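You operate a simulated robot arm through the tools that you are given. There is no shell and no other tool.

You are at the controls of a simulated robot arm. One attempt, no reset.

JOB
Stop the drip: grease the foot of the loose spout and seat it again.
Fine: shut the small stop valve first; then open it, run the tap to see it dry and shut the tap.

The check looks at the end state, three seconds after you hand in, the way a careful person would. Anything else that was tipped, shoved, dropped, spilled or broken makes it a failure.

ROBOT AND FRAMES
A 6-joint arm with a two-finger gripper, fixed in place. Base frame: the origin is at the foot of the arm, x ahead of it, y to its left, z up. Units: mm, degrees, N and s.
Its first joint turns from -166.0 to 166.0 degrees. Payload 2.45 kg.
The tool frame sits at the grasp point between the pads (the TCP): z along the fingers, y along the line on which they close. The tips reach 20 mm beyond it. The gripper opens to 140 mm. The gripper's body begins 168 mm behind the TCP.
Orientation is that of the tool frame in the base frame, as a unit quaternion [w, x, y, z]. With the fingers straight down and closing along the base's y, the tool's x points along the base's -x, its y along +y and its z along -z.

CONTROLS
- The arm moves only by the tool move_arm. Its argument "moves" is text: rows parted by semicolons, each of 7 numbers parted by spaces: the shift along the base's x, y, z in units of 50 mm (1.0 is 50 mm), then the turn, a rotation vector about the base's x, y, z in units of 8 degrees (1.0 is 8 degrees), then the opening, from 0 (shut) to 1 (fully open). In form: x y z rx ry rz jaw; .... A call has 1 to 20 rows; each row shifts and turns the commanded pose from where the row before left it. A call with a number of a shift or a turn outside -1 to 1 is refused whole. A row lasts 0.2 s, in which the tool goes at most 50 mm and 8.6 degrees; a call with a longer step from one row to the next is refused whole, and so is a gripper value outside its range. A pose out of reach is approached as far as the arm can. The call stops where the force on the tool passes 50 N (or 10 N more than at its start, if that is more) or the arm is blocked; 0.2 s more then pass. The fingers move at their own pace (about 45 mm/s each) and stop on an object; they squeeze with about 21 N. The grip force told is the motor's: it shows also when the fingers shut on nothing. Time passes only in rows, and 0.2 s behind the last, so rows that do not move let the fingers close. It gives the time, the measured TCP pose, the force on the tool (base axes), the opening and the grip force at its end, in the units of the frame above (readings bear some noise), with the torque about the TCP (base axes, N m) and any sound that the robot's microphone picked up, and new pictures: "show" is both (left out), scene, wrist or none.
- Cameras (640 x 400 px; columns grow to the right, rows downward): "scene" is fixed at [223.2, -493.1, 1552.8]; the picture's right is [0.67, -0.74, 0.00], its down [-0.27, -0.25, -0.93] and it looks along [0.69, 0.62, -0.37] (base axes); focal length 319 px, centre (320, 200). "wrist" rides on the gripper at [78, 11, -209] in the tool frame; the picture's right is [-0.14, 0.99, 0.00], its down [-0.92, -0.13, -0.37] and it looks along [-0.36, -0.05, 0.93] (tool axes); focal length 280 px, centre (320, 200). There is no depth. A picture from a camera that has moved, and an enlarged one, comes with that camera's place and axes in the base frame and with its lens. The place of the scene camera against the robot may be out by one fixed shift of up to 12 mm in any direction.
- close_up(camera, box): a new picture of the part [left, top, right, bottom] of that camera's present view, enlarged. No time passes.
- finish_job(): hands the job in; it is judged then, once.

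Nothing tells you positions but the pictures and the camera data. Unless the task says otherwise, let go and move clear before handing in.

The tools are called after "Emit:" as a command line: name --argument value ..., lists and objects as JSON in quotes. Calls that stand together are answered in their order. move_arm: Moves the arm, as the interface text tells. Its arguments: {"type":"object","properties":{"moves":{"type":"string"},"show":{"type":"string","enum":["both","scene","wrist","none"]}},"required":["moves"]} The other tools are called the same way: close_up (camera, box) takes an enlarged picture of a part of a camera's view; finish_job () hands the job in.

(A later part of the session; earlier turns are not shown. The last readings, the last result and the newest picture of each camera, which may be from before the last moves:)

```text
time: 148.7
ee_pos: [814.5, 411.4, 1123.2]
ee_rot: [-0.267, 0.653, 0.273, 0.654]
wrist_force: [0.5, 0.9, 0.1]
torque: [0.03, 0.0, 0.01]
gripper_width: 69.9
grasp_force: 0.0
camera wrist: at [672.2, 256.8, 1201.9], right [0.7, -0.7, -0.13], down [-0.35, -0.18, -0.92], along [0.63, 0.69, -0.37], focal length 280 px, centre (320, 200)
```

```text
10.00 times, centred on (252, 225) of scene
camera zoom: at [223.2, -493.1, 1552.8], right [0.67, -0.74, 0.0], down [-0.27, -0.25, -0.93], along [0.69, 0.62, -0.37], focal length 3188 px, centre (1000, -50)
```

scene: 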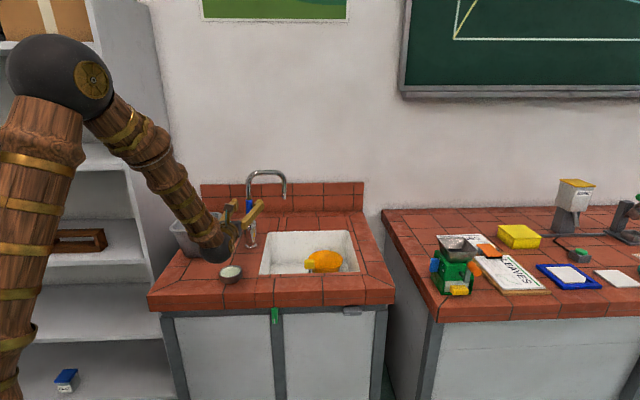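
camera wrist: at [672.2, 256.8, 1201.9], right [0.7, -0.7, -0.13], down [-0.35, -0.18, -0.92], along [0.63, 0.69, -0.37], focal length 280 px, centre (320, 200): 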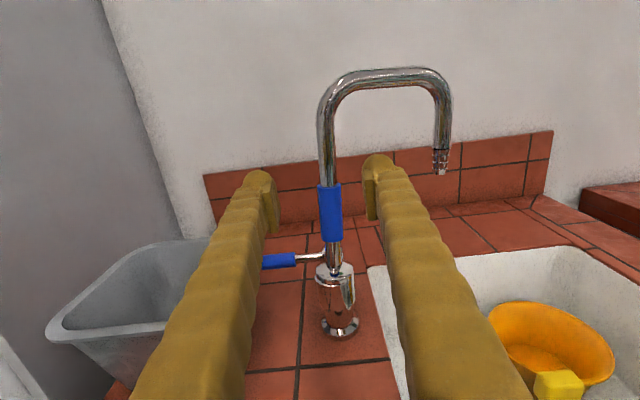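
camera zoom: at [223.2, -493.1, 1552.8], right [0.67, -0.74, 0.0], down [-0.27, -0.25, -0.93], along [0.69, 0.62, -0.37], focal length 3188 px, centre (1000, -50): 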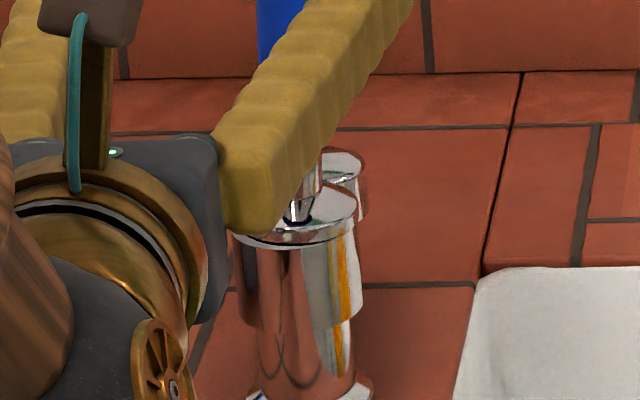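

The spout's sleeve top is at z≈1103; the fingers at this height will close on the tube just above it. I'll advance and close.

Emit:
move_arm --moves "0.387 0.387 0 0 0 0 0.5;0.387 0.387 0 0 0 0 0.5;0.39 0.385 0 0 0 0 0.5;0 0 0 0 0 0 0.4;0 0 0 0 0 0 0.3" --show "wrist"

Emit:
close_up --camera "wrist" --box '[260, 120, 380, 280]'

```text
time: 149.9
ee_pos: [870.8, 469.1, 1121.8]
ee_rot: [-0.265, 0.653, 0.272, 0.655]
wrist_force: [0.0, -0.3, 0.4]
torque: [-0.01, 0.02, 0.04]
gripper_width: 42.1
grasp_force: 0.0
camera wrist: at [729.2, 314.8, 1200.3], right [0.7, -0.71, -0.13], down [-0.35, -0.18, -0.92], along [0.63, 0.69, -0.37], focal length 280 px, centre (320, 200)
```

wrist: 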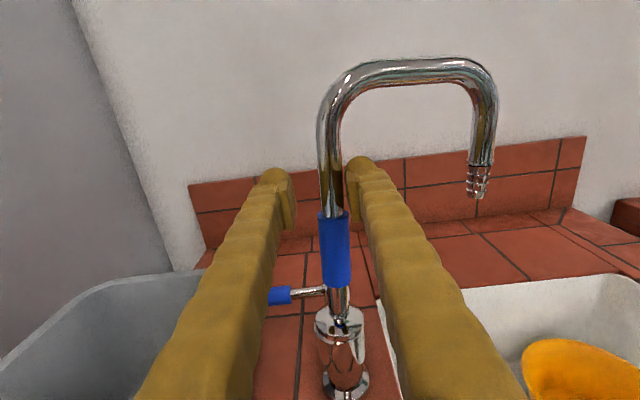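

```text
2.50 times, centred on (320, 200) of wrist
camera zoom: at [729.2, 314.8, 1200.3], right [0.7, -0.71, -0.13], down [-0.35, -0.18, -0.92], along [0.63, 0.69, -0.37], focal length 701 px, centre (320, 200)
```

zoom: 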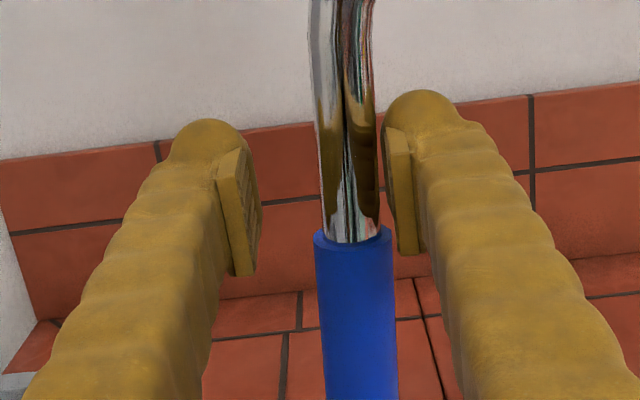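

The pads' lower edges overlap the sleeve top by several mm; I'll raise 10 mm before closing on the tube.

Emit:
move_arm --moves "0 0 0.2 0 0 0 0.3;0 0 0 0 0 0 0.2;0 0 0 0 0 0 0.1;0 0 0 0 0 0 0;0 0 0 0 0 0 0;0 0 0 0 0 0 0" --show "wrist"

Emit:
close_up --camera "wrist" --box '[260, 120, 380, 280]'

```text
time: 151.3
ee_pos: [871.3, 470.4, 1131.9]
ee_rot: [-0.265, 0.653, 0.273, 0.655]
wrist_force: [-0.5, 0.1, -0.3]
torque: [0.15, 0.11, 0.01]
gripper_width: 16.1
grasp_force: 21.1
camera wrist: at [729.4, 315.2, 1210.7], right [0.7, -0.71, -0.13], down [-0.35, -0.18, -0.92], along [0.63, 0.69, -0.37], focal length 280 px, centre (320, 200)
```

wrist: 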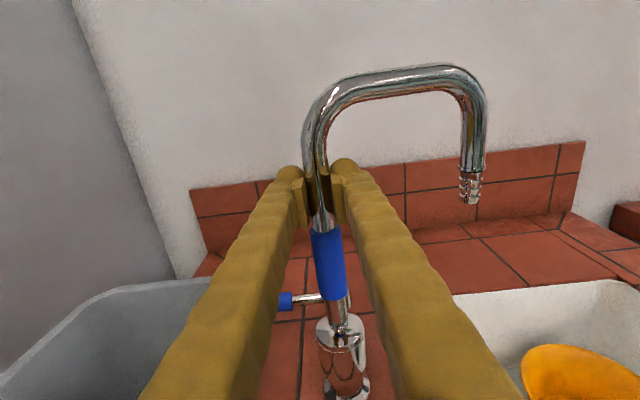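

```text
2.50 times, centred on (320, 200) of wrist
camera zoom: at [729.4, 315.2, 1210.7], right [0.7, -0.71, -0.13], down [-0.35, -0.18, -0.92], along [0.63, 0.69, -0.37], focal length 701 px, centre (320, 200)
```

zoom: 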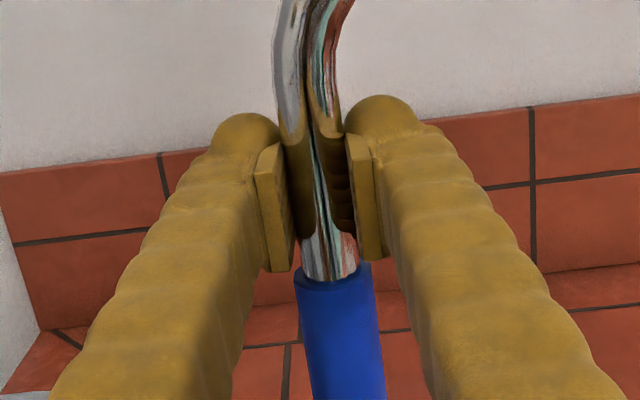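

Gripping the tube (16 mm), upright. I'll press down slowly so the finger edges bear on the sleeve's ledge.

Emit:
move_arm --moves "0 0 -0.03 0 0 0 0;0 0 -0.03 0 0 0 0;0 0 -0.03 0 0 0 0;0 0 -0.03 0 0 0 0;0 0 0 0 0 0 0" --show "wrist"

Emit:
close_up --camera "wrist" --box '[260, 120, 380, 360]'

```text
time: 152.5
ee_pos: [872.6, 469.5, 1127.7]
ee_rot: [-0.264, 0.653, 0.273, 0.656]
wrist_force: [-0.8, 1.5, 15.9]
torque: [0.36, 0.11, 0.0]
gripper_width: 15.5
grasp_force: 21.0
camera wrist: at [730.5, 315.4, 1206.3], right [0.7, -0.7, -0.13], down [-0.34, -0.18, -0.92], along [0.63, 0.69, -0.37], focal length 280 px, centre (320, 200)
```

wrist: 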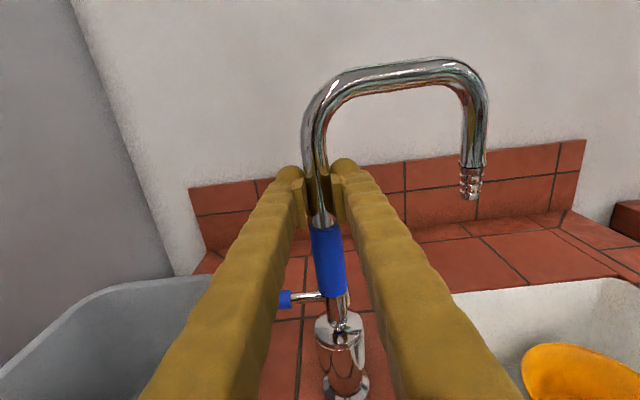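

```text
1.67 times, centred on (320, 240) of wrist
camera zoom: at [730.5, 315.4, 1206.3], right [0.7, -0.7, -0.13], down [-0.34, -0.18, -0.92], along [0.63, 0.69, -0.37], focal length 467 px, centre (320, 133)
```

zoom: 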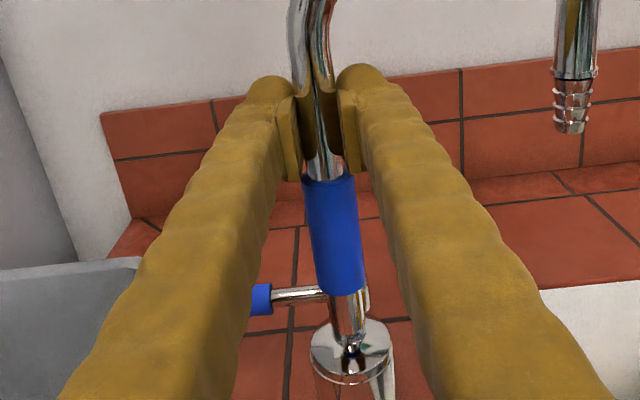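

The pads slide down the tube (16 N). Continuing until they bear on the sleeve.

Emit:
move_arm --moves "0 0 -0.03 0 0 0 0;0 0 -0.03 0 0 0 0;0 0 -0.02 0 0 0 0;0 0 -0.02 0 0 0 0;0 0 0 0 0 0 0" --show "none"

```text
time: 153.7
ee_pos: [873.7, 468.8, 1122.4]
ee_rot: [-0.264, 0.653, 0.272, 0.656]
wrist_force: [-2.1, 1.9, 15.8]
torque: [0.42, 0.37, 0.0]
gripper_width: 16.1
grasp_force: 21.2
```

Emit:
move_arm --moves "0 0 -0.02 0 0 0 0;0 0 -0.02 0 0 0 0;0 0 -0.02 0 0 0 0;0 0 0 0 0 0 0" --show "wrist"

Emit:
close_up --camera "wrist" --box '[260, 120, 380, 360]'

```text
time: 154.7
ee_pos: [873.3, 469.2, 1119.6]
ee_rot: [-0.265, 0.652, 0.273, 0.656]
wrist_force: [-1.4, 2.1, 18.3]
torque: [0.36, 0.3, -0.02]
gripper_width: 15.6
grasp_force: 21.1
camera wrist: at [731.1, 315.0, 1197.8], right [0.7, -0.7, -0.13], down [-0.34, -0.18, -0.92], along [0.63, 0.69, -0.37], focal length 280 px, centre (320, 200)
```

wrist: 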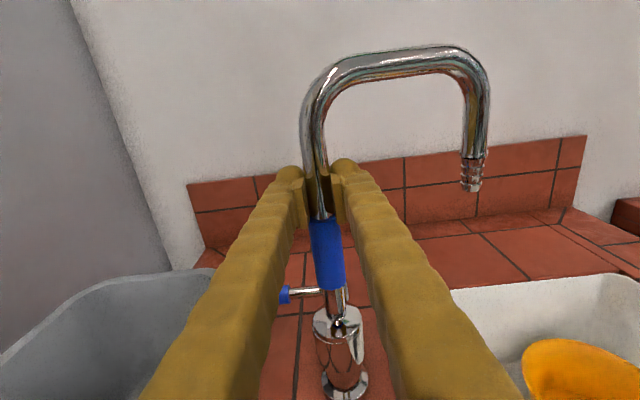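

```text
1.67 times, centred on (320, 240) of wrist
camera zoom: at [731.1, 315.0, 1197.8], right [0.7, -0.7, -0.13], down [-0.34, -0.18, -0.92], along [0.63, 0.69, -0.37], focal length 467 px, centre (320, 133)
```

zoom: 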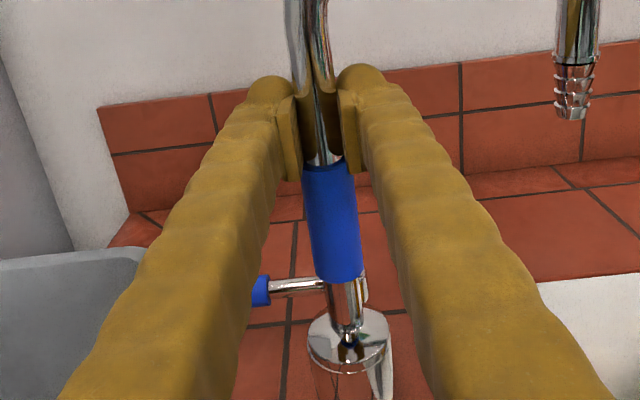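

The pad edges have just reached the sleeve top. A few mm more to press.

Emit:
move_arm --moves "0 0 -0.02 0 0 0 0;0 0 -0.02 0 0 0 0;0 0 -0.02 0 0 0 0;0 0 0 0 0 0 0" --show "none"

Emit:
move_arm --moves "0 0 -0.02 0 0 0 0;0 0 -0.02 0 0 0 0;0 0 0 0 0 0 0" --show "none"

```text
time: 155.7
ee_pos: [872.9, 470.0, 1118.9]
ee_rot: [-0.266, 0.651, 0.273, 0.656]
wrist_force: [-1.3, 5.0, 35.5]
torque: [0.91, 0.26, -0.04]
gripper_width: 15.9
grasp_force: 21.3
```

```text
time: 156.6
ee_pos: [873.9, 468.2, 1117.8]
ee_rot: [-0.267, 0.651, 0.273, 0.656]
wrist_force: [-1.6, 4.0, 2.2]
torque: [0.59, 0.23, 0.0]
gripper_width: 15.9
grasp_force: 21.6
stopped in row 3: the force on the tool passed its limit at 51 N (the readings are from after the stop); the commanded pose is now the measured one
```

I pressed to just over 50 N. I'll look at the foot, then release the fingers and see whether it stays upright.

Emit:
move_arm --moves "0 0 0.01 0 0 0 0.15;0 0 0 0 0 0 0.3;0 0 0 0 0 0 0.4;0 0 0 0 0 0 0.5;0 0 0 0 0 0 0.5" --show "both"

Emit:
close_up --camera "wrist" --box '[290, 260, 380, 400]'

Emit:
close_up --camera "scene" --box '[200, 160, 328, 260]'

```text
time: 157.8
ee_pos: [873.1, 470.4, 1117.5]
ee_rot: [-0.265, 0.652, 0.273, 0.656]
wrist_force: [-0.2, -0.3, -0.1]
torque: [-0.01, -0.02, -0.01]
gripper_width: 69.9
grasp_force: 0.0
camera wrist: at [731.7, 315.4, 1195.2], right [0.7, -0.7, -0.13], down [-0.34, -0.18, -0.92], along [0.63, 0.69, -0.36], focal length 280 px, centre (320, 200)
```

scene: 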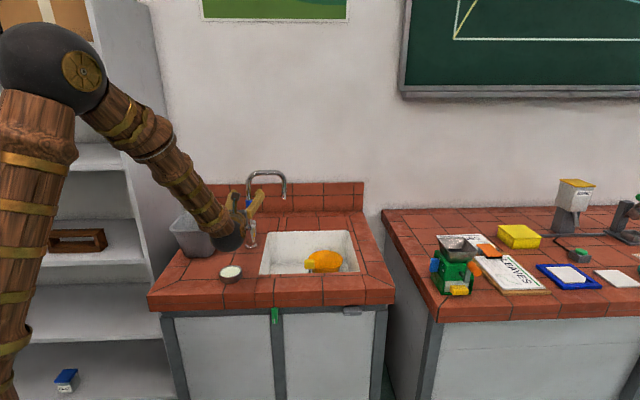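
wrist: 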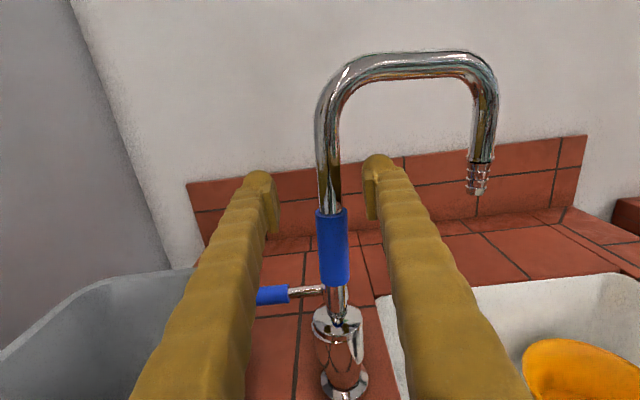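

```text
2.86 times, centred on (335, 330) of wrist
camera zoom: at [731.7, 315.4, 1195.2], right [0.7, -0.7, -0.13], down [-0.34, -0.18, -0.92], along [0.63, 0.69, -0.36], focal length 801 px, centre (277, -171)
```

zoom: 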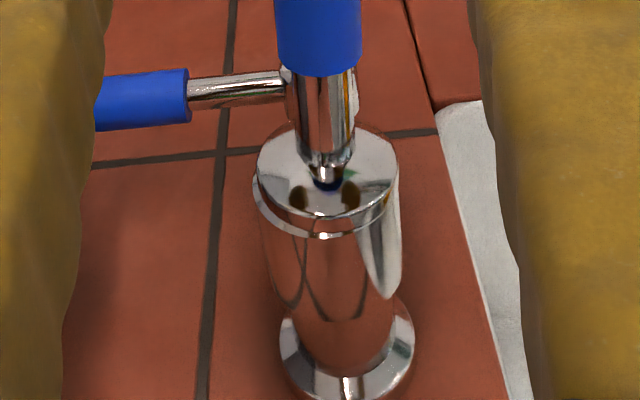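

```text
4.00 times, centred on (264, 210) of scene
camera zoom: at [223.2, -493.1, 1552.8], right [0.67, -0.74, 0.0], down [-0.27, -0.25, -0.93], along [0.69, 0.62, -0.37], focal length 1275 px, centre (544, 160)
```

zoom: 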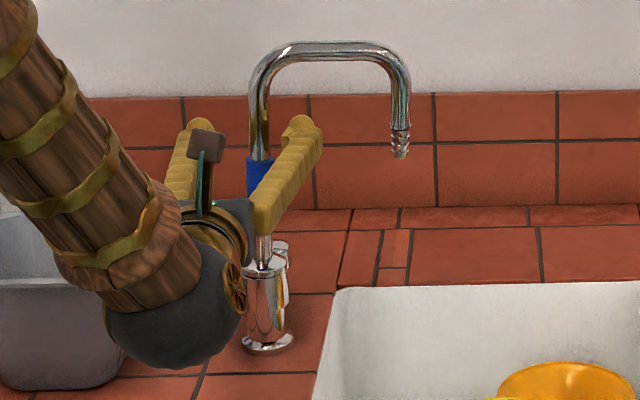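

It still has a little natural play as at the start, but the collar is fully down on the body. Next I'll reopen the grey stop valve and test. I'll back away from the spout and roll the tool for the valve work.

Emit:
move_arm --moves "-0.53 -0.53 0 0 0 0 0.5;-0.53 -0.53 0 0 0 0 0.5;-0.53 -0.53 0 0 0 0 0.5;-0.53 -0.53 0 0 0 0 0.4;0 0 0 -0.7 -0.7 0 0.3;0 0 0 -0.7 -0.7 0 0.2;0 0 0 -0.7 -0.7 0 0.1;0 0 0 -0.7 -0.7 0 0;0 0 0 -0.7 -0.7 0 0;0 0 0 -0.7 -0.7 0 0;0 0 0 -0.7 -0.7 0 0;0 0 0 -0.7 -0.7 0 0;0 0 0 -0.7 -0.7 0 0;0 0 0 -0.7 -0.7 0 0;0 0 0 -0.7 -0.7 0 0;0 0 0 -0.25 -0.25 0 0;0 0 0 0 0 0 0" --show "both"

Emit:
close_up --camera "scene" --box '[220, 205, 284, 245]'

```text
time: 161.4
ee_pos: [768.4, 363.4, 1118.4]
ee_rot: [0.276, 0.265, 0.653, 0.654]
wrist_force: [0.7, 0.4, 0.0]
torque: [-0.04, -0.01, 0.02]
gripper_width: 0.0
grasp_force: 20.7
camera wrist: at [564.4, 270.7, 1126.7], right [0.09, -0.09, 0.99], down [0.39, -0.91, -0.12], along [0.92, 0.4, -0.04], focal length 280 px, centre (320, 200)
```

scene: 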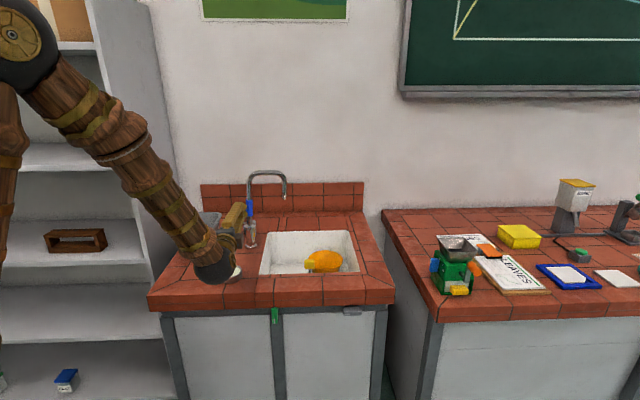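
wrist: 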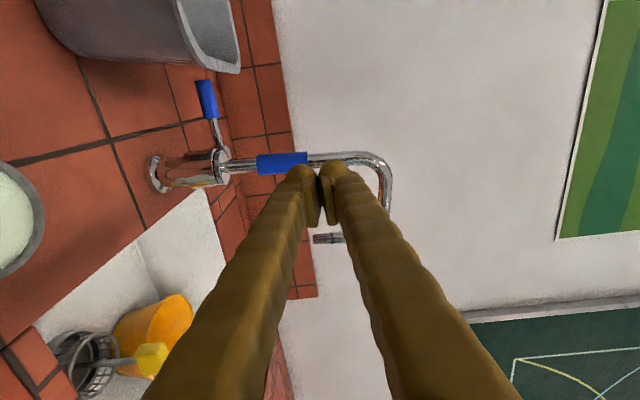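

```text
10.00 times, centred on (252, 225) of scene
camera zoom: at [223.2, -493.1, 1552.8], right [0.67, -0.74, 0.0], down [-0.27, -0.25, -0.93], along [0.69, 0.62, -0.37], focal length 3188 px, centre (1000, -50)
```

zoom: 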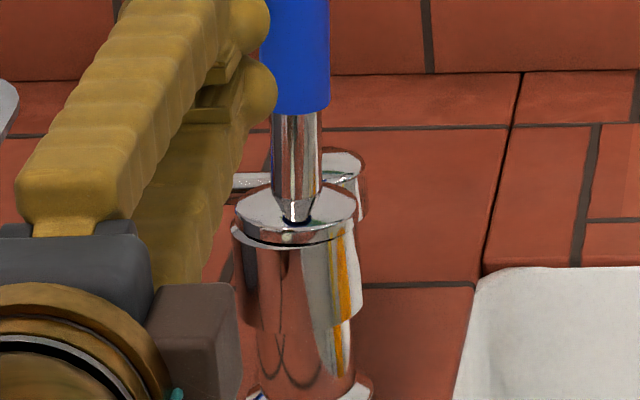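

The foot now looks as it should, collar down on the body. I'll move to the front and down toward the grey valve in stages.

Emit:
move_arm --moves "-0.303 -0.736 -0.14 0 0 0 0;-0.303 -0.736 -0.14 0 0 0 0;-0.303 -0.736 -0.14 0 0 0 0;-0.303 -0.736 -0.14 0 0 0 0;-0.303 -0.736 -0.14 0 0 0 0;0.5 -0.5 -0.3 0 0 0 0;0.5 -0.5 -0.3 0 0 0 0;0.5 -0.5 -0.4 0 0 0 0;0.5 -0.5 -0.4 0 0 0 0;0 0 0 0 0 0 0" --show "both"

```text
time: 163.6
ee_pos: [789.8, 79.8, 1013.3]
ee_rot: [0.274, 0.265, 0.653, 0.654]
wrist_force: [0.1, -0.1, -0.9]
torque: [-0.01, 0.01, -0.02]
gripper_width: 0.1
grasp_force: 21.0
camera wrist: at [586.3, -14.5, 1021.0], right [0.09, -0.09, 0.99], down [0.39, -0.91, -0.12], along [0.92, 0.4, -0.04], focal length 280 px, centre (320, 200)
```

scene: 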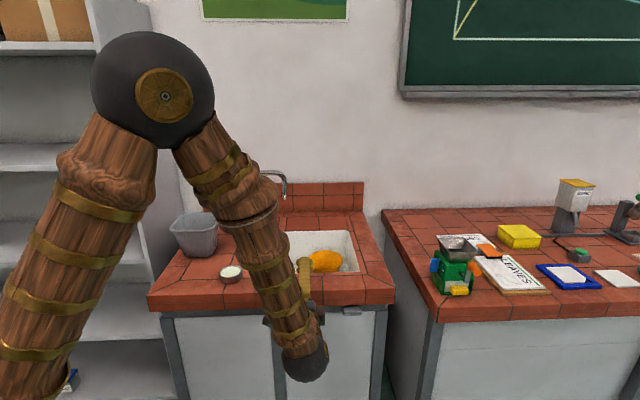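
wrist: 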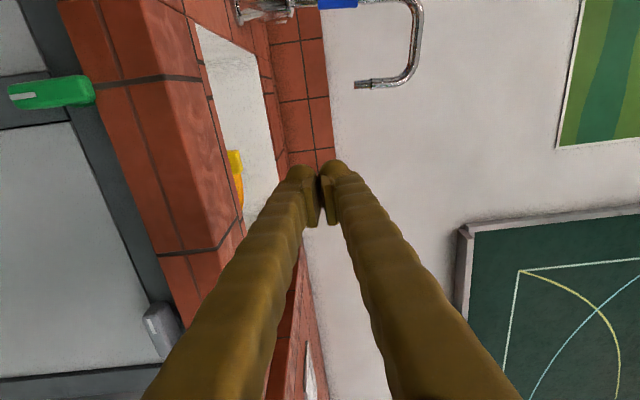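

Clear so far. Continuing down to the right of the grey lever.

Emit:
move_arm --moves "0.356 -0.424 -0.717 0 0 0 0;0.356 -0.424 -0.717 0 0 0 0;0.356 -0.424 -0.717 0 0 0 0;0.356 -0.424 -0.717 0 0 0 0;0.356 -0.424 -0.717 0 0 0 0;0.356 -0.424 -0.717 0 0 0 0;0.356 -0.424 -0.717 0 0 0 0;0 0 0 0 0 0 0" --show "both"

```text
time: 165.4
ee_pos: [916.7, -71.3, 760.5]
ee_rot: [0.274, 0.266, 0.653, 0.654]
wrist_force: [0.0, 0.7, 0.8]
torque: [-0.02, 0.0, 0.05]
gripper_width: 0.0
grasp_force: 21.1
camera wrist: at [713.4, -163.7, 768.9], right [0.09, -0.09, 0.99], down [0.39, -0.91, -0.12], along [0.92, 0.4, -0.04], focal length 280 px, centre (320, 200)
```

scene: 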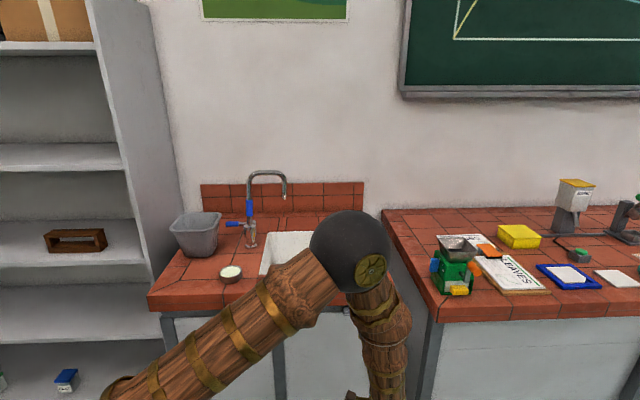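
wrist: 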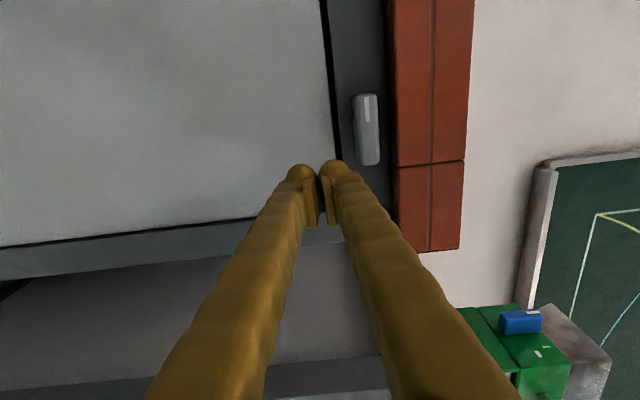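

Positioned right of the grey lever (seen level). I'll go in under its right end and lift slowly.

Emit:
move_arm --moves "-0.127 0.127 0 0 0 0 0;0.23 0.23 0 0 0 0 0;0.225 0.225 0 0 0 0 0;0 0 0 0 0 0 0;0 0 0.06 0 0 0 0;0 0 0.06 0 0 0 0;0 0 0.06 0 0 0 0;0 0 0.04 0 0 0 0;0 0 0.04 0 0 0 0;0 0 0.04 0 0 0 0;0 0 0.04 0 0 0 0;0 0 0.04 0 0 0 0;0 0 0.04 0 0 0 0;0 0 0 0 0 0 0" --show "wrist"

Emit:
close_up --camera "wrist" --box '[250, 60, 410, 200]'

```text
time: 168.4
ee_pos: [932.6, -39.9, 781.9]
ee_rot: [0.274, 0.266, 0.653, 0.654]
wrist_force: [-7.6, -6.6, -0.8]
torque: [0.12, -0.23, 0.1]
gripper_width: 0.0
grasp_force: 21.0
camera wrist: at [728.9, -133.0, 791.2], right [0.09, -0.09, 0.99], down [0.39, -0.91, -0.12], along [0.92, 0.4, -0.04], focal length 280 px, centre (320, 200)
```

wrist: 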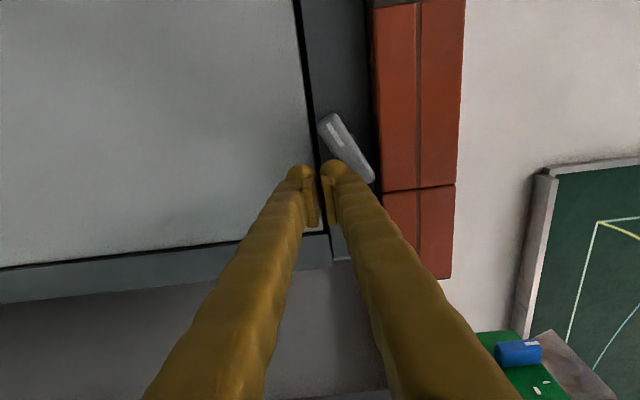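

```text
2.86 times, centred on (330, 130) of wrist
camera zoom: at [728.9, -133.0, 791.2], right [0.09, -0.09, 0.99], down [0.39, -0.91, -0.12], along [0.92, 0.4, -0.04], focal length 801 px, centre (291, 400)
```

zoom: 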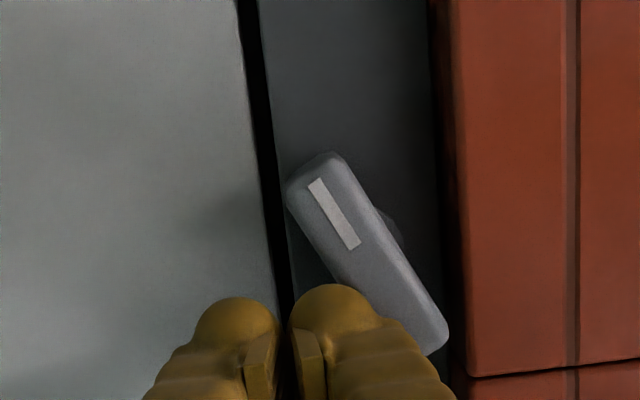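

The grey lever is turning back. I'll ease out 2 mm and keep lifting.

Emit:
move_arm --moves "-0.03 -0.03 0.02 0 0 0 0;0 0 0.04 0 0 0 0;0 0 0.04 0 0 0 0;0 0 0.04 0 0 0 0;0 0 0.04 0 0 0 0;0 0 0.04 0 0 0 0;0 0 0.04 0 0 0 0;0 0 0.04 0 0 0 0;0 0 0 0 0 0 0" --show "wrist"

Emit:
close_up --camera "wrist" --box '[250, 60, 410, 200]'

```text
time: 169.9
ee_pos: [932.2, -44.4, 791.7]
ee_rot: [0.274, 0.268, 0.654, 0.652]
wrist_force: [1.6, -5.2, -4.0]
torque: [-0.01, -0.07, -0.06]
gripper_width: 0.0
grasp_force: 21.2
stopped in row 7: the force on the tool passed its limit at 52 N (the readings are from after the stop); the commanded pose is now the measured one
camera wrist: at [727.4, -136.2, 801.7], right [0.09, -0.09, 0.99], down [0.39, -0.91, -0.12], along [0.92, 0.4, -0.04], focal length 280 px, centre (320, 200)
```

wrist: 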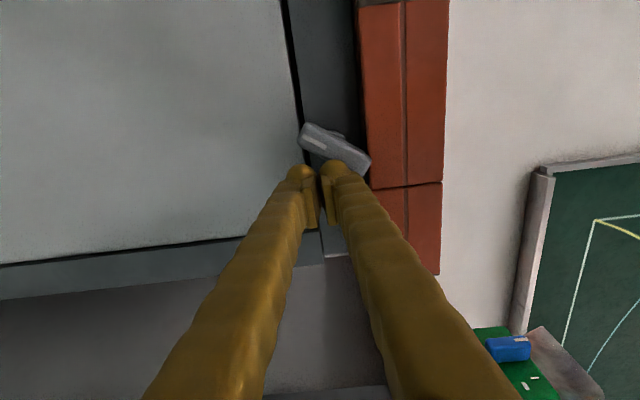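

```text
2.86 times, centred on (330, 130) of wrist
camera zoom: at [727.4, -136.2, 801.7], right [0.09, -0.09, 0.99], down [0.39, -0.91, -0.12], along [0.92, 0.4, -0.04], focal length 801 px, centre (291, 400)
```

zoom: 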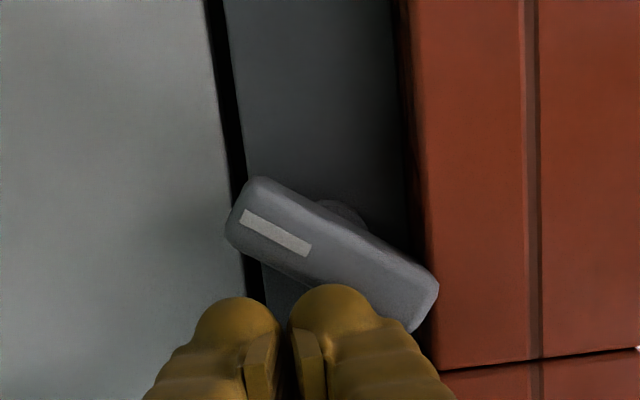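

About 25° from vertical now. As with the green one, I'll finish by nudging the marker end to the right from its left side.

Emit:
move_arm --moves "0 0 -0.25 0 0 0 0;-0.27 -0.27 0 0 0 0 0;-0.27 -0.27 0 0 0 0 0;-0.55 0.55 0 0 0 0 0;-0.57 0.57 0.2 0 0 0 0;0 0 0 0 0 0 0" --show "wrist"

```text
time: 171.3
ee_pos: [848.6, -16.4, 789.9]
ee_rot: [0.275, 0.268, 0.653, 0.653]
wrist_force: [-0.2, -0.2, -0.1]
torque: [-0.04, -0.03, 0.02]
gripper_width: 0.1
grasp_force: 21.1
camera wrist: at [644.4, -108.2, 799.0], right [0.09, -0.09, 0.99], down [0.39, -0.91, -0.12], along [0.92, 0.4, -0.04], focal length 280 px, centre (320, 200)
```

wrist: 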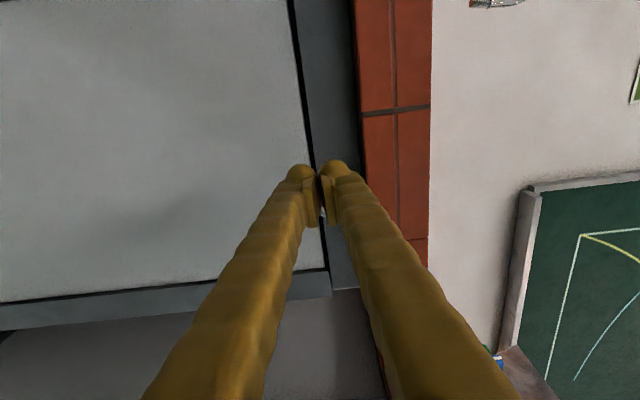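

Now to the left of the marker end. I'll go in and push right slowly.

Emit:
move_arm --moves "0.315 0.315 0 0 0 0 0;0.315 0.315 0 0 0 0 0;0 0 0 0 0 0 0;0.0212 -0.0212 0 0 0 0 0;0.0212 -0.0212 0 0 0 0 0;0.0212 -0.0212 0 0 0 0 0;0.0212 -0.0212 0 0 0 0 0;0.0212 -0.0212 0 0 0 0 0;0.0212 -0.0212 0 0 0 0 0;0.0212 -0.0212 0 0 0 0 0;0.0212 -0.0212 0 0 0 0 0;0.0212 -0.0212 0 0 0 0 0;0.0212 -0.0212 0 0 0 0 0;0 0 0 0 0 0 0" --show "wrist"

Emit:
close_up --camera "wrist" --box '[250, 130, 410, 270]'

```text
time: 173.7
ee_pos: [886.4, 9.5, 787.0]
ee_rot: [0.271, 0.268, 0.655, 0.652]
wrist_force: [-1.5, 3.0, -3.6]
torque: [-0.01, 0.09, -0.05]
gripper_width: 0.0
grasp_force: 21.1
stopped in row 11: the force on the tool passed its limit at 54 N (the readings are from after the stop); the commanded pose is now the measured one
camera wrist: at [682.8, -82.6, 797.2], right [0.09, -0.09, 0.99], down [0.39, -0.91, -0.12], along [0.92, 0.4, -0.05], focal length 280 px, centre (320, 200)
```

wrist: 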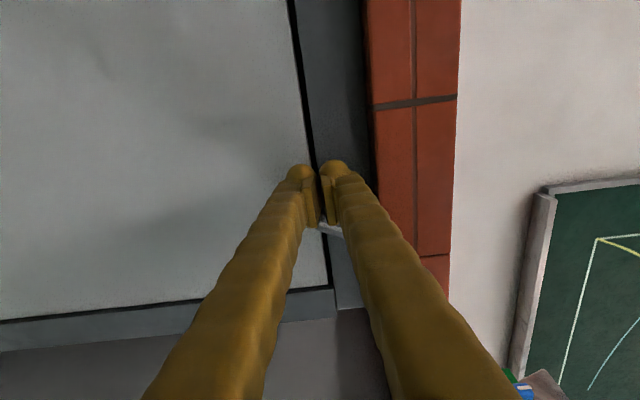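

```text
2.86 times, centred on (330, 200) of wrist
camera zoom: at [682.8, -82.6, 797.2], right [0.09, -0.09, 0.99], down [0.39, -0.91, -0.12], along [0.92, 0.4, -0.05], focal length 801 px, centre (291, 200)
```

zoom: 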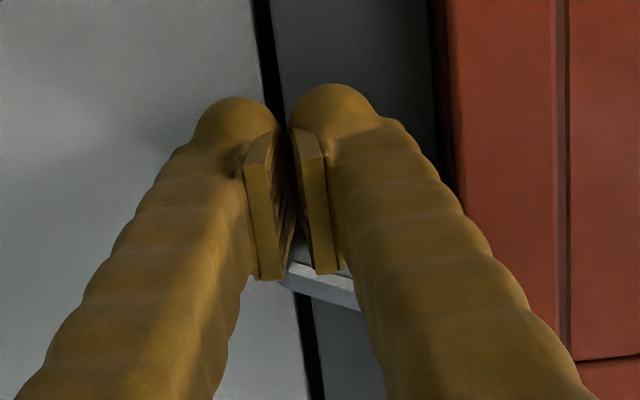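

The push jammed with the lever still about 25° off. I'll back off slightly, lower so a solid finger face meets the marker end, and push again more slowly.

Emit:
move_arm --moves "-0.08 0.08 0 0 0 0 0;-0.04 -0.04 -0.2 0 0 0 0;0 0 0 0 0 0 0;0.03 -0.03 0 0 0 0 0;0.03 -0.03 0 0 0 0 0;0.015 -0.015 0 0 0 0 0;0.015 -0.015 0 0 0 0 0;0.015 -0.015 0 0 0 0 0;0.015 -0.015 0 0 0 0 0;0.015 -0.015 0 0 0 0 0;0.015 -0.015 0 0 0 0 0;0 0 0 0 0 0 0" --show "wrist"

Emit:
close_up --camera "wrist" --box '[250, 130, 410, 270]'

```text
time: 176.3
ee_pos: [889.0, 5.8, 776.5]
ee_rot: [0.272, 0.269, 0.655, 0.652]
wrist_force: [-1.1, 1.4, 0.3]
torque: [0.0, 0.04, 0.04]
gripper_width: 0.0
grasp_force: 21.2
camera wrist: at [685.0, -88.4, 787.8], right [0.09, -0.09, 0.99], down [0.39, -0.91, -0.12], along [0.92, 0.4, -0.05], focal length 280 px, centre (320, 200)
```

wrist: 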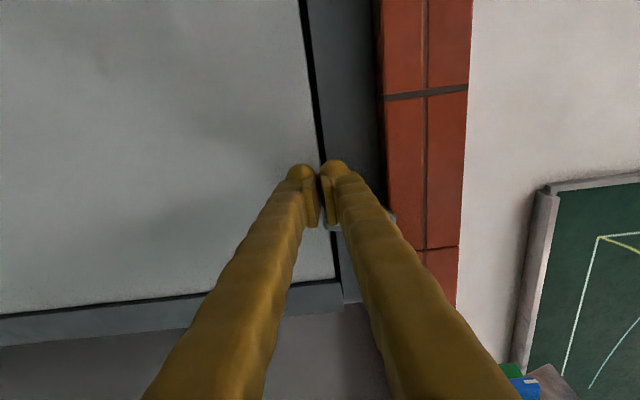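

```text
2.86 times, centred on (330, 200) of wrist
camera zoom: at [685.0, -88.4, 787.8], right [0.09, -0.09, 0.99], down [0.39, -0.91, -0.12], along [0.92, 0.4, -0.05], focal length 801 px, centre (291, 200)
```

zoom: 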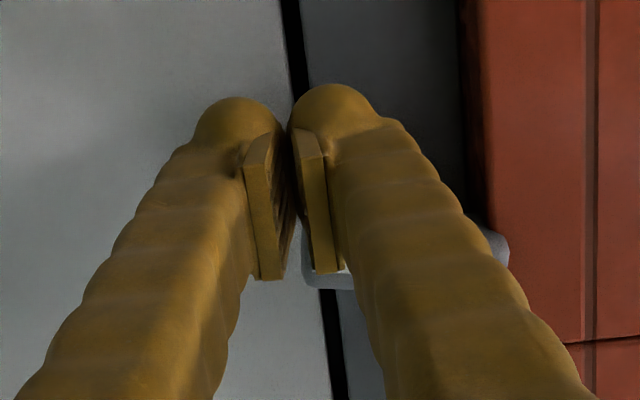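

The lever looks nearly vertical now. I'll push a few mm more until I feel its stop.

Emit:
move_arm --moves "0.015 -0.015 0 0 0 0 0;0.015 -0.015 0 0 0 0 0;0.015 -0.015 0 0 0 0 0;0.015 -0.015 0 0 0 0 0;0.015 -0.015 0 0 0 0 0;0 0 0 0 0 0 0" --show "none"

```text
time: 177.7
ee_pos: [890.9, 0.7, 777.0]
ee_rot: [0.271, 0.268, 0.655, 0.652]
wrist_force: [-7.6, 11.7, -4.4]
torque: [-0.15, 0.03, 0.17]
gripper_width: 0.0
grasp_force: 20.8
```

Emit:
move_arm --moves "0.012 -0.012 0 0 0 0 0;0.012 -0.012 0 0 0 0 0;0 0 0 0 0 0 0" --show "none"

Emit:
move_arm --moves "-0.15 0.15 0 0 0 0 0;-0.3 -0.3 0 0 0 0 0;-0.2 -0.2 0 0 0 0 0;-0.4 0.4 0 0 0 0 0;-0.5 0.5 0.4 0 0 0 0;-0.5 0.5 0.5 0 0 0 0;-0.38 0.38 0.8 0 0 0 0;-0.38 0.38 0.8 0 0 0 0;-0.38 0.38 0.8 0 0 0 0;0 0 0.8 0 0 0 0;0 0 0.8 0 0 0 0;0 0 0 0 0 0 0" --show "both"

Emit:
close_up --camera "scene" --box '[240, 280, 368, 360]'

```text
time: 178.6
ee_pos: [891.4, 0.8, 776.5]
ee_rot: [0.27, 0.267, 0.655, 0.653]
wrist_force: [-5.5, 4.2, 0.9]
torque: [-0.1, -0.1, 0.05]
gripper_width: 0.0
grasp_force: 20.9
stopped in row 3: the force on the tool passed its limit at 51 N (the readings are from after the stop); the commanded pose is now the measured one
```

```text
time: 181.2
ee_pos: [731.0, 112.9, 1023.8]
ee_rot: [0.271, 0.268, 0.655, 0.653]
wrist_force: [-0.4, -0.3, 0.6]
torque: [-0.01, -0.03, 0.01]
gripper_width: 0.0
grasp_force: 21.0
camera wrist: at [528.1, 19.2, 1033.5], right [0.1, -0.09, 0.99], down [0.39, -0.91, -0.12], along [0.91, 0.4, -0.05], focal length 280 px, centre (320, 200)
```

scene: 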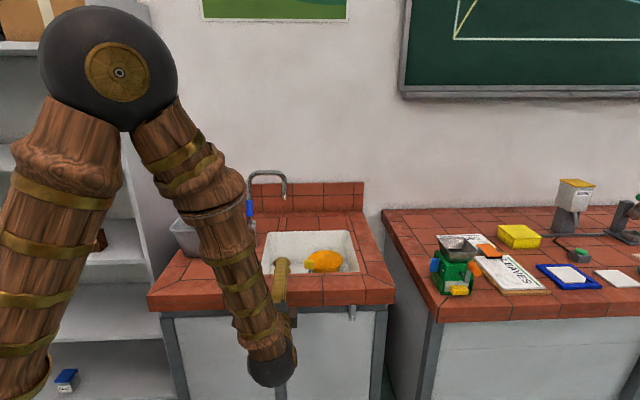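
wrist: 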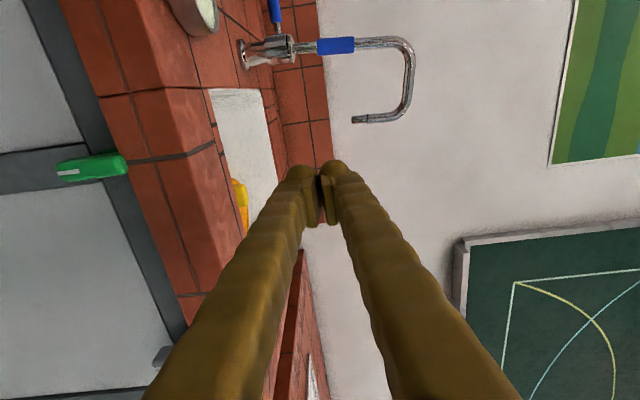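

```text
5.00 times, centred on (304, 320) of scene
camera zoom: at [223.2, -493.1, 1552.8], right [0.67, -0.74, 0.0], down [-0.27, -0.25, -0.93], along [0.69, 0.62, -0.37], focal length 1594 px, centre (400, -400)
```

zoom: 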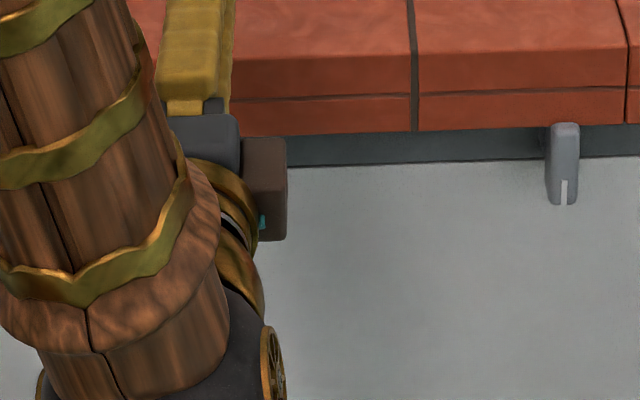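

The grey valve lever is upright again (open), as it was at the start. Now back to the tap lever to run the tap and see whether the foot stays dry.

Emit:
move_arm --moves "-0.38 0.66 0.55 0 0 0 0.1;-0.38 0.66 0.55 0 0 0 0.2;0 0.7 0.3 -0.707 0.707 0 0.3;0.06 0.7 0.3 -0.707 0.707 0 0.4;0.06 0.75 0.3 -0.707 0.707 0 0.4;0.1 0.75 0.25 -0.707 0.707 0 0.4;0.1 0.75 0.25 -0.707 0.707 0 0.4;0.1 0.6 0.2 -0.4 0.4 0 0.4;0 0 0 0 0 0 0.4" --show "both"

```text
time: 183.2
ee_pos: [715.4, 388.6, 1157.2]
ee_rot: [0.147, 0.35, 0.853, 0.357]
wrist_force: [0.4, 0.2, -0.2]
torque: [0.01, 0.0, -0.02]
gripper_width: 56.0
grasp_force: 0.2
camera wrist: at [560.6, 343.4, 1311.8], right [0.59, 0.4, 0.71], down [0.41, -0.9, 0.17], along [0.7, 0.19, -0.69], focal length 280 px, centre (320, 200)
```

scene: 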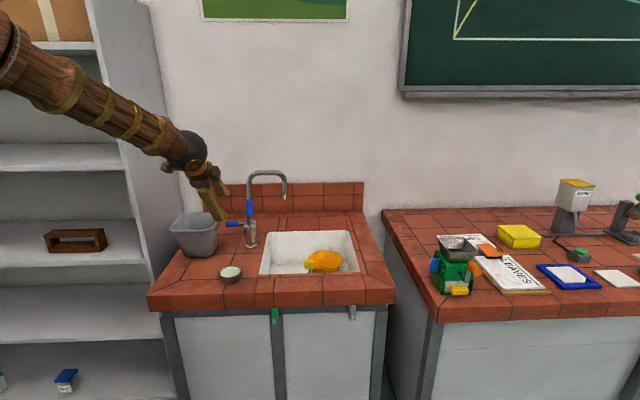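
wrist: 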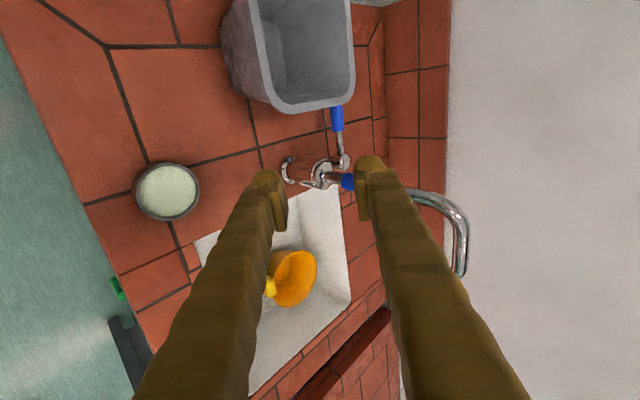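

On the approach pose again. Moving in to the lever.

Emit:
move_arm --moves "0.426 0.554 -0.488 0 0 0 0.4;0.426 0.554 -0.488 0 0 0 0.4;0.426 0.554 -0.488 0 0 0 0.4;0.426 0.554 -0.488 0 0 0 0.4;0.426 0.554 -0.488 0 0 0 0.4;0.252 0.165 -0.32 0 0 0 0.4;0.252 0.165 -0.32 0 0 0 0.4;0.252 0.165 -0.32 0 0 0 0.4;0 0 0 0 0 0 0.4" --show "wrist"

```text
time: 185.2
ee_pos: [861.2, 553.9, 986.7]
ee_rot: [0.148, 0.349, 0.854, 0.357]
wrist_force: [0.5, 0.0, 1.5]
torque: [0.03, -0.03, 0.0]
gripper_width: 55.8
grasp_force: 0.0
camera wrist: at [705.5, 508.5, 1141.7], right [0.59, 0.4, 0.71], down [0.41, -0.9, 0.17], along [0.7, 0.19, -0.69], focal length 280 px, centre (320, 200)
```

wrist: 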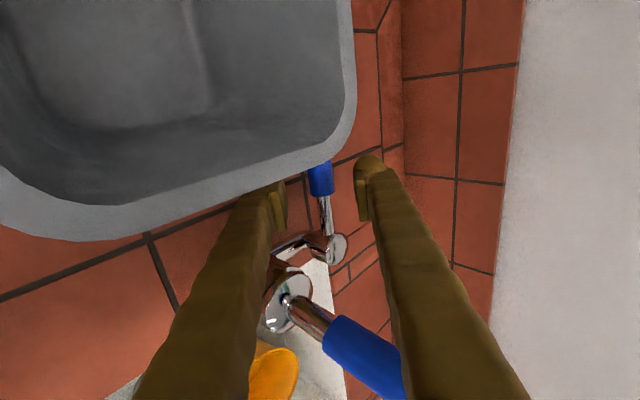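

Emit:
move_arm --moves "0.15 0.22 -0.25 0 0 0 0.4;0.15 0.2 -0.25 0 0 0 0.4;0 0 0 0 0 0 0.4;0 0 0 0 0 0 0.2;0 0 0 0 0 0 0.1;0 0 0 0 0 0 0;0 0 0 0 0 0 0;0 0 0 0 0 0 0" --show "wrist"

Emit:
close_up --camera "scene" --box '[200, 160, 328, 260]'

```text
time: 187.0
ee_pos: [875.8, 574.2, 962.2]
ee_rot: [0.148, 0.35, 0.854, 0.356]
wrist_force: [12.9, 11.7, 9.1]
torque: [0.38, 0.44, 0.27]
gripper_width: 18.4
grasp_force: 44.2
camera wrist: at [721.4, 528.0, 1117.8], right [0.59, 0.4, 0.71], down [0.41, -0.9, 0.17], along [0.7, 0.19, -0.69], focal length 280 px, centre (320, 200)
```

wrist: 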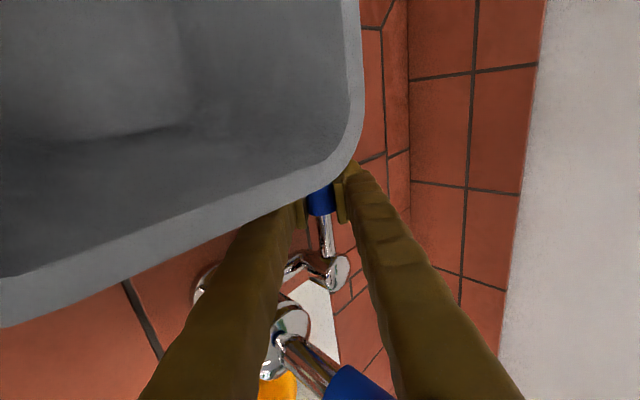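

```text
4.00 times, centred on (264, 210) of scene
camera zoom: at [223.2, -493.1, 1552.8], right [0.67, -0.74, 0.0], down [-0.27, -0.25, -0.93], along [0.69, 0.62, -0.37], focal length 1275 px, centre (544, 160)
```

zoom: 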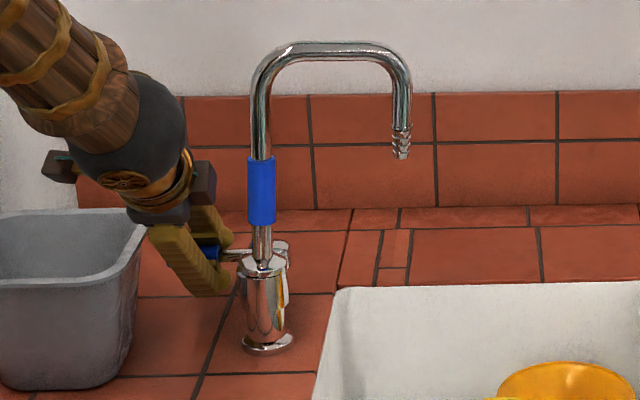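

Gripped. I'll open the tap by the same amount as before and watch the stream and the foot.

Emit:
move_arm --moves "0.0346 0.039 0 0 0 -0.25 0;0.0346 0.039 0 0 0 -0.25 0;0.039 0.0347 0 0 0 -0.15 0;0.039 0.0347 0 0 0 -0.15 0;0.039 0.0347 0 0 0 -0.15 0;0.039 0.0347 0 0 0 -0.15 0;0 0 0 0 0 0 0;0 0 0 0 0 0 0" --show "both"

Emit:
close_up --camera "scene" --box '[200, 160, 328, 260]'

Emit:
close_up --camera "scene" --box '[230, 215, 278, 250]'

Emit:
close_up --camera "wrist" --box '[190, 240, 370, 400]'

```text
time: 188.8
ee_pos: [886.7, 582.5, 960.9]
ee_rot: [0.175, 0.416, 0.823, 0.344]
wrist_force: [10.6, -27.1, 27.3]
torque: [0.77, 0.57, -0.42]
gripper_width: 18.6
grasp_force: 43.9
camera wrist: at [725.9, 561.6, 1116.4], right [0.64, 0.3, 0.71], down [0.26, -0.95, 0.17], along [0.72, 0.08, -0.69], focal length 280 px, centre (320, 200)
```

scene: 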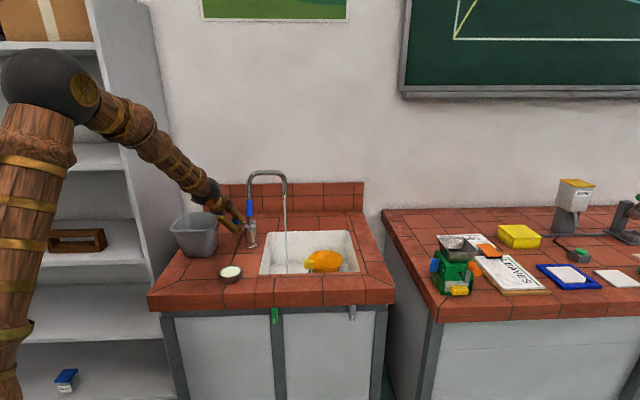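
wrist: 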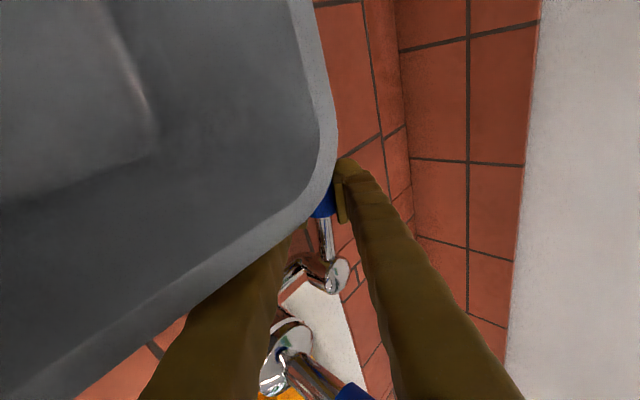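

```text
4.00 times, centred on (264, 210) of scene
camera zoom: at [223.2, -493.1, 1552.8], right [0.67, -0.74, 0.0], down [-0.27, -0.25, -0.93], along [0.69, 0.62, -0.37], focal length 1275 px, centre (544, 160)
```

zoom: 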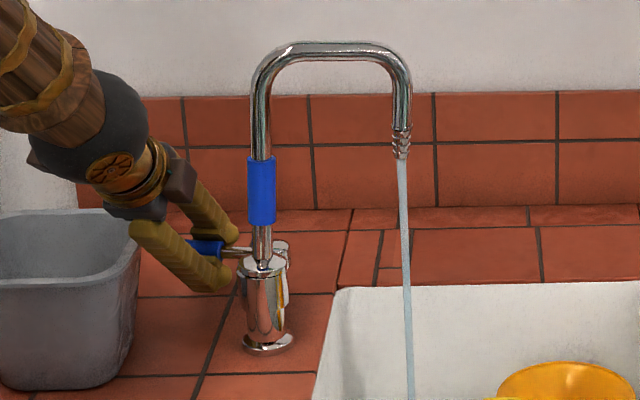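

```text
11.43 times, centred on (254, 232) of scene
camera zoom: at [223.2, -493.1, 1552.8], right [0.67, -0.74, 0.0], down [-0.27, -0.25, -0.93], along [0.69, 0.62, -0.37], focal length 3644 px, centre (1074, -171)
```

zoom: 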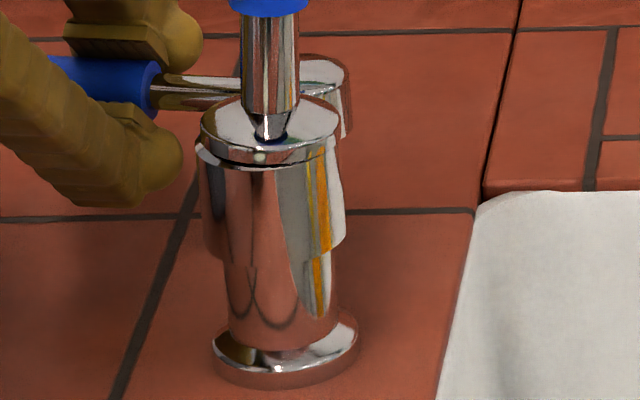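

```text
2.50 times, centred on (280, 320) of wrist
camera zoom: at [725.9, 561.6, 1116.4], right [0.64, 0.3, 0.71], down [0.26, -0.95, 0.17], along [0.72, 0.08, -0.69], focal length 701 px, centre (420, -100)
```

zoom: 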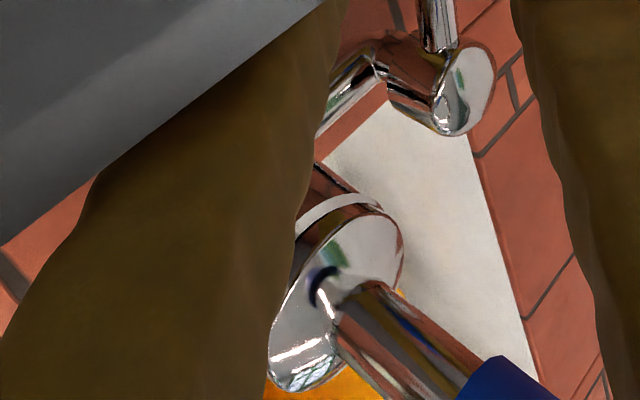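

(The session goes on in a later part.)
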